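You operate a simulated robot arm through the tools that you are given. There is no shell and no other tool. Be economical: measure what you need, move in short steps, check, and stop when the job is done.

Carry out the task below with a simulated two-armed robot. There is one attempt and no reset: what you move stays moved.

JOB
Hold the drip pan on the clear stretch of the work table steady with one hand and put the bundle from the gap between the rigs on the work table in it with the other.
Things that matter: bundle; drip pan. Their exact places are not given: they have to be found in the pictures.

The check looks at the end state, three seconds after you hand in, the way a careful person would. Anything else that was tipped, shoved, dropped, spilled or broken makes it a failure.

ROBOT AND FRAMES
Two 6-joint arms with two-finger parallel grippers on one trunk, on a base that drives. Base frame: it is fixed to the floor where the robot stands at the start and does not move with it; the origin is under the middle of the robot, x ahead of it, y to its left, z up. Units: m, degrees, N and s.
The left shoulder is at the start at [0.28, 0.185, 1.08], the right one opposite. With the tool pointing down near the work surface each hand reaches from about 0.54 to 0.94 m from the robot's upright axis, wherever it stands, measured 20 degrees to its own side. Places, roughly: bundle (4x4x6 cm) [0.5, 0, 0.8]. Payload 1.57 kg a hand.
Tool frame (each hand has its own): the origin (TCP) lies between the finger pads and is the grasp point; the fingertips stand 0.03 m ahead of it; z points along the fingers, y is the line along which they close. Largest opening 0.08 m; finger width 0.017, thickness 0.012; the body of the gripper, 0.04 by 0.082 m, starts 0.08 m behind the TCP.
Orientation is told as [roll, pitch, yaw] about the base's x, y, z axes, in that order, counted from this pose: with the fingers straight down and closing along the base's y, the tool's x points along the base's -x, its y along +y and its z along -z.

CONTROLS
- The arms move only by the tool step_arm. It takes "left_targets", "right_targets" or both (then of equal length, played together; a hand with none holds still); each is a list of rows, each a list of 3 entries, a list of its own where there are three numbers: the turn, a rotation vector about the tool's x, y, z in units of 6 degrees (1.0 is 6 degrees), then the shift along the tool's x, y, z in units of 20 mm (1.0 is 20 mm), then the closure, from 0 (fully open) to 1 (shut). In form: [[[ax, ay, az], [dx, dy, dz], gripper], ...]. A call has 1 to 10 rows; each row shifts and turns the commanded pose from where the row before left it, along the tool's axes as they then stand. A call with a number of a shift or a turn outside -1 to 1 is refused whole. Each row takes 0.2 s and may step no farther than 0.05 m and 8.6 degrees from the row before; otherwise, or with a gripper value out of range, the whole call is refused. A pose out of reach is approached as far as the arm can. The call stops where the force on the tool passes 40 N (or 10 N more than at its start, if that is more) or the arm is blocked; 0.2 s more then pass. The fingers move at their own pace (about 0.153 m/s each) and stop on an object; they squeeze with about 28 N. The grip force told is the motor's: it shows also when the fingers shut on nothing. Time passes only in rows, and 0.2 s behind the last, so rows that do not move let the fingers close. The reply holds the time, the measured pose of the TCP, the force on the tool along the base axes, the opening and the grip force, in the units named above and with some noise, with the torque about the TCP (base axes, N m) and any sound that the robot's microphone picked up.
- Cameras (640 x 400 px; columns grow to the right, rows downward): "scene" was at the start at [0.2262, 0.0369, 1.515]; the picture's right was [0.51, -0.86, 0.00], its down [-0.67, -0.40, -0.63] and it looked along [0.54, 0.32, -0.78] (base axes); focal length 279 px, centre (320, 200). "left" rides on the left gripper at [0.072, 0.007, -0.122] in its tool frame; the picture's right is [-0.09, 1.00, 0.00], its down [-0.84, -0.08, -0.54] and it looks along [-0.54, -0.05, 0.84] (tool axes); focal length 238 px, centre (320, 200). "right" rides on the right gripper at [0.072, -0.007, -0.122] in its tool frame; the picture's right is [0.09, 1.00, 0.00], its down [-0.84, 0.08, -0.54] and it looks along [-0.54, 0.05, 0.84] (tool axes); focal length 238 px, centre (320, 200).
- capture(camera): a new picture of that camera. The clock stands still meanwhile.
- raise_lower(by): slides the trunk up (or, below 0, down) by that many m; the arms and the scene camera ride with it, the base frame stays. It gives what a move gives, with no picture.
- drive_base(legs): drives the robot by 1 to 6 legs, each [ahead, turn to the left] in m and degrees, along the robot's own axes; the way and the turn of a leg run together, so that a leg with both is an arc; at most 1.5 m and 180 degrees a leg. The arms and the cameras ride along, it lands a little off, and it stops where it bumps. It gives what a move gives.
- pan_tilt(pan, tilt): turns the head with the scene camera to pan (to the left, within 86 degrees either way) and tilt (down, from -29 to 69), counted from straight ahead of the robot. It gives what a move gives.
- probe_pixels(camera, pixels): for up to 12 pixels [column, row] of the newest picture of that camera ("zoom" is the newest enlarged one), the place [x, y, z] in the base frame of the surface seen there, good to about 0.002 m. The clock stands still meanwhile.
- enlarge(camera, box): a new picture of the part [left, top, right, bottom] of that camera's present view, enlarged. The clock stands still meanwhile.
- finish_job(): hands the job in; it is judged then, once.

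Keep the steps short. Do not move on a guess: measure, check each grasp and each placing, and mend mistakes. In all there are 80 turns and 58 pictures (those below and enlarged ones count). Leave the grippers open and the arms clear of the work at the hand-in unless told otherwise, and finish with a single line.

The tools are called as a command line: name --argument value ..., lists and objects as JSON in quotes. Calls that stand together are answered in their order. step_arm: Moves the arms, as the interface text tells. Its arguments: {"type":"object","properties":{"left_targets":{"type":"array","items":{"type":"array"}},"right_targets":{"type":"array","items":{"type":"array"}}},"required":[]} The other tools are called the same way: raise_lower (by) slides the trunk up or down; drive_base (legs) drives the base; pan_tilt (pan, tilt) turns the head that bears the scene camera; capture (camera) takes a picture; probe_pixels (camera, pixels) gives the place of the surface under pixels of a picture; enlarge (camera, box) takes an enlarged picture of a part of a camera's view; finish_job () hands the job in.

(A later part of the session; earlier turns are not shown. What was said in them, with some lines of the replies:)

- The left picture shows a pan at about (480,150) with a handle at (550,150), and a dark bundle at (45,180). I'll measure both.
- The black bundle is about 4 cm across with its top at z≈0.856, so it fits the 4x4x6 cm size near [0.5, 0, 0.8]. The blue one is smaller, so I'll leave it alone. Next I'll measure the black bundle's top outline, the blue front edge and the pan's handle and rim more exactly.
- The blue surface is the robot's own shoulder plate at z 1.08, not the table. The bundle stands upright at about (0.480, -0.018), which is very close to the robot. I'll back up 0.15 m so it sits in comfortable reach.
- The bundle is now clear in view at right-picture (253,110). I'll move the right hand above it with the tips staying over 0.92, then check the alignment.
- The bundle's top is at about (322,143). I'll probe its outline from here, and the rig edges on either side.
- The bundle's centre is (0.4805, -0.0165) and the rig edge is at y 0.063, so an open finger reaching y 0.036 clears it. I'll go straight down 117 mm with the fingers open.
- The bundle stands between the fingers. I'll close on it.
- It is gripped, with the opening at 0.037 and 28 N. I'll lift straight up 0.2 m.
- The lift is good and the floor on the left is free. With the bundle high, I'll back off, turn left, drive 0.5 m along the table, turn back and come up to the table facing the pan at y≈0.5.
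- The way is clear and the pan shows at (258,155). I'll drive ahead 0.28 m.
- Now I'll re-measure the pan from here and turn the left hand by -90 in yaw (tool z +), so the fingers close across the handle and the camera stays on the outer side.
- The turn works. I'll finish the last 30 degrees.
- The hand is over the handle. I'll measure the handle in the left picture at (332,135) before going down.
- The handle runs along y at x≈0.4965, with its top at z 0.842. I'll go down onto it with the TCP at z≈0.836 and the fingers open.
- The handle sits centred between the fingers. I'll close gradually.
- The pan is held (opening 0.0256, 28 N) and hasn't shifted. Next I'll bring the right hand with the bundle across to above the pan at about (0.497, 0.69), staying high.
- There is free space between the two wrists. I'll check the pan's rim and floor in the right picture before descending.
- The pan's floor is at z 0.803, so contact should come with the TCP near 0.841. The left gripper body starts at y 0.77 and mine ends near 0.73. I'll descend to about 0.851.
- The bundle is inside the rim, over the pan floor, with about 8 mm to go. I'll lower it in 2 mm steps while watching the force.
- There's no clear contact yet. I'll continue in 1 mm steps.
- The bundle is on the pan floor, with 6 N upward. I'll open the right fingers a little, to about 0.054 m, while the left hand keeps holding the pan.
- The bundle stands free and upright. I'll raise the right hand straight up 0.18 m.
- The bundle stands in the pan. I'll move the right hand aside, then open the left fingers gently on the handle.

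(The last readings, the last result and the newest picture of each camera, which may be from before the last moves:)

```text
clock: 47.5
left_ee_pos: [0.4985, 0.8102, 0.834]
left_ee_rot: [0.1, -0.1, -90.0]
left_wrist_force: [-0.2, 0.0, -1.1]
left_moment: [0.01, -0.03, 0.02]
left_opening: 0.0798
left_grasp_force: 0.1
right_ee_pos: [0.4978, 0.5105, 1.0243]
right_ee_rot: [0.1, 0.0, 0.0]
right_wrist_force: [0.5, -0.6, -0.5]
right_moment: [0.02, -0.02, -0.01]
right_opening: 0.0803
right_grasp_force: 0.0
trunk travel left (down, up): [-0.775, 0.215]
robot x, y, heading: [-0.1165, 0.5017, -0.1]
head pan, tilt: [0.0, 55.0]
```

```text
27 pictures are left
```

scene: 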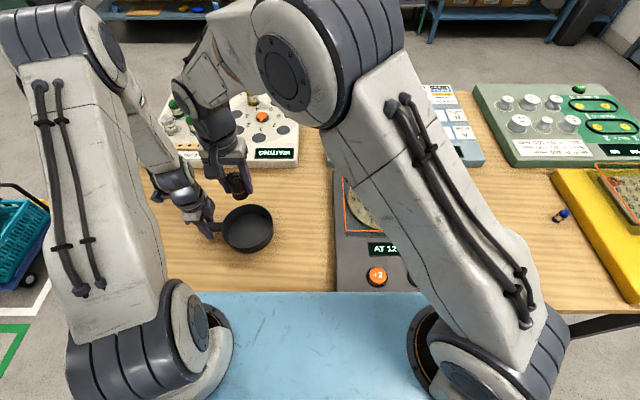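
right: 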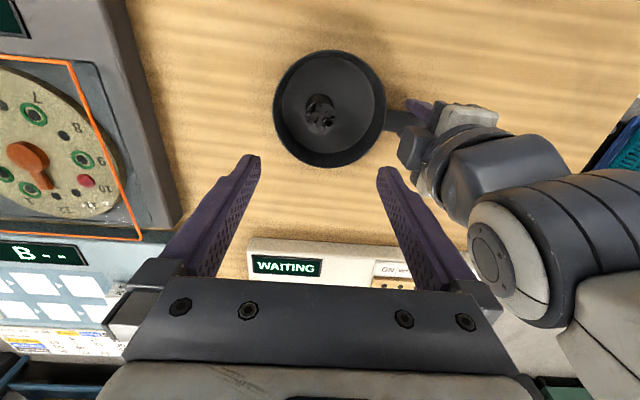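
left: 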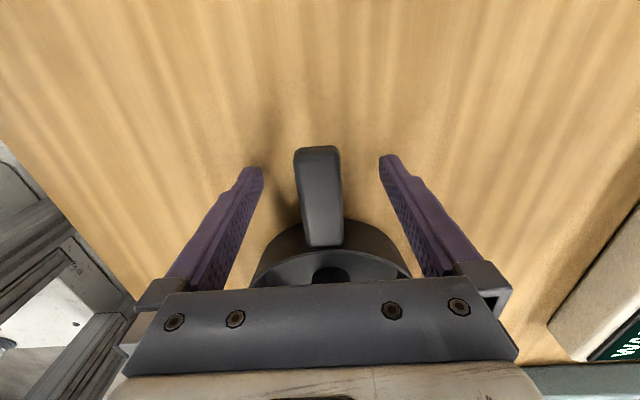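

The handle is free. I'll raise the left hand straight up and look at the result.

step_arm --left_targets '[[[0, 0, 0], [0, 0, -0.5], 0], [[0, 0, 0], [0, 0, -1], 0], [[0, 0, 0], [0, 0, -1], 0], [[0, 0, 0], [0, 0, -1], 0], [[0, 0, 0], [0, 0, -1], 0], [[0, 0, 0], [0, 0, -1], 0], [[0, 0, 0], [0, 0, -1], 0], [[0, 0, 0], [0, 0, -1], 0], [[0, 0, 0], [0, 0, -1], 0]]'

capture --camera "scene"

capture --camera "left"

```text
clock: 49.5
left_ee_pos: [0.4965, 0.8105, 1.0053]
left_ee_rot: [-0.1, -0.1, -90.1]
left_wrist_force: [-1.2, 0.6, -0.6]
left_moment: [-0.01, 0.0, -0.02]
left_opening: 0.08
left_grasp_force: 0.1
right_ee_pos: [0.4985, 0.5096, 1.0235]
right_ee_rot: [0.1, 0.0, -0.1]
right_wrist_force: [0.6, 0.3, 0.3]
right_moment: [-0.03, -0.01, -0.04]
right_opening: 0.0801
right_grasp_force: 0.1
trunk travel left (down, up): [-0.775, 0.215]
robot x, y, heading: [-0.1178, 0.5035, -0.0]
head pan, tilt: [0.0, 55.0]
```

```text
26 pictures are left
```

scene: 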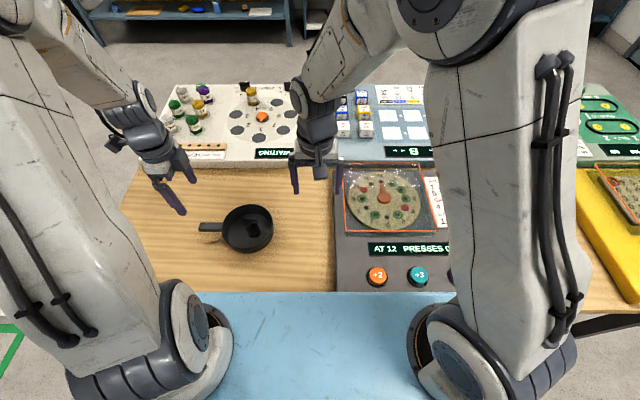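

```text
25 pictures are left
```

left: 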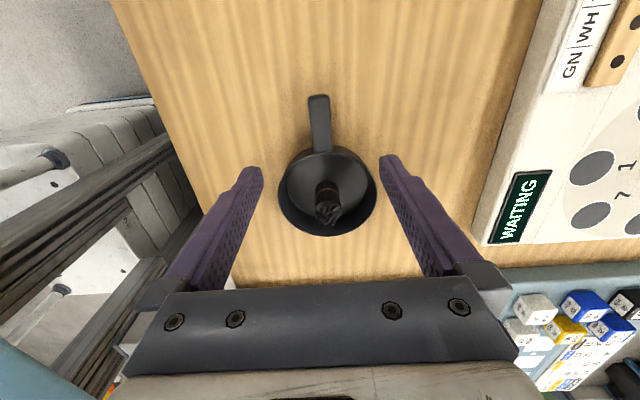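

The black bundle stands upright in the pan, the pan sits flat where it was, and both hands are open and clear. Nothing else has moved, so I'll hand in.

finish_job

```text
The job is handed in.
```

The black bundle stands upright in the drip pan, which the left hand held by its handle while the right hand placed it; both grippers are open and clear, nothing else was moved, and the job is handed in.
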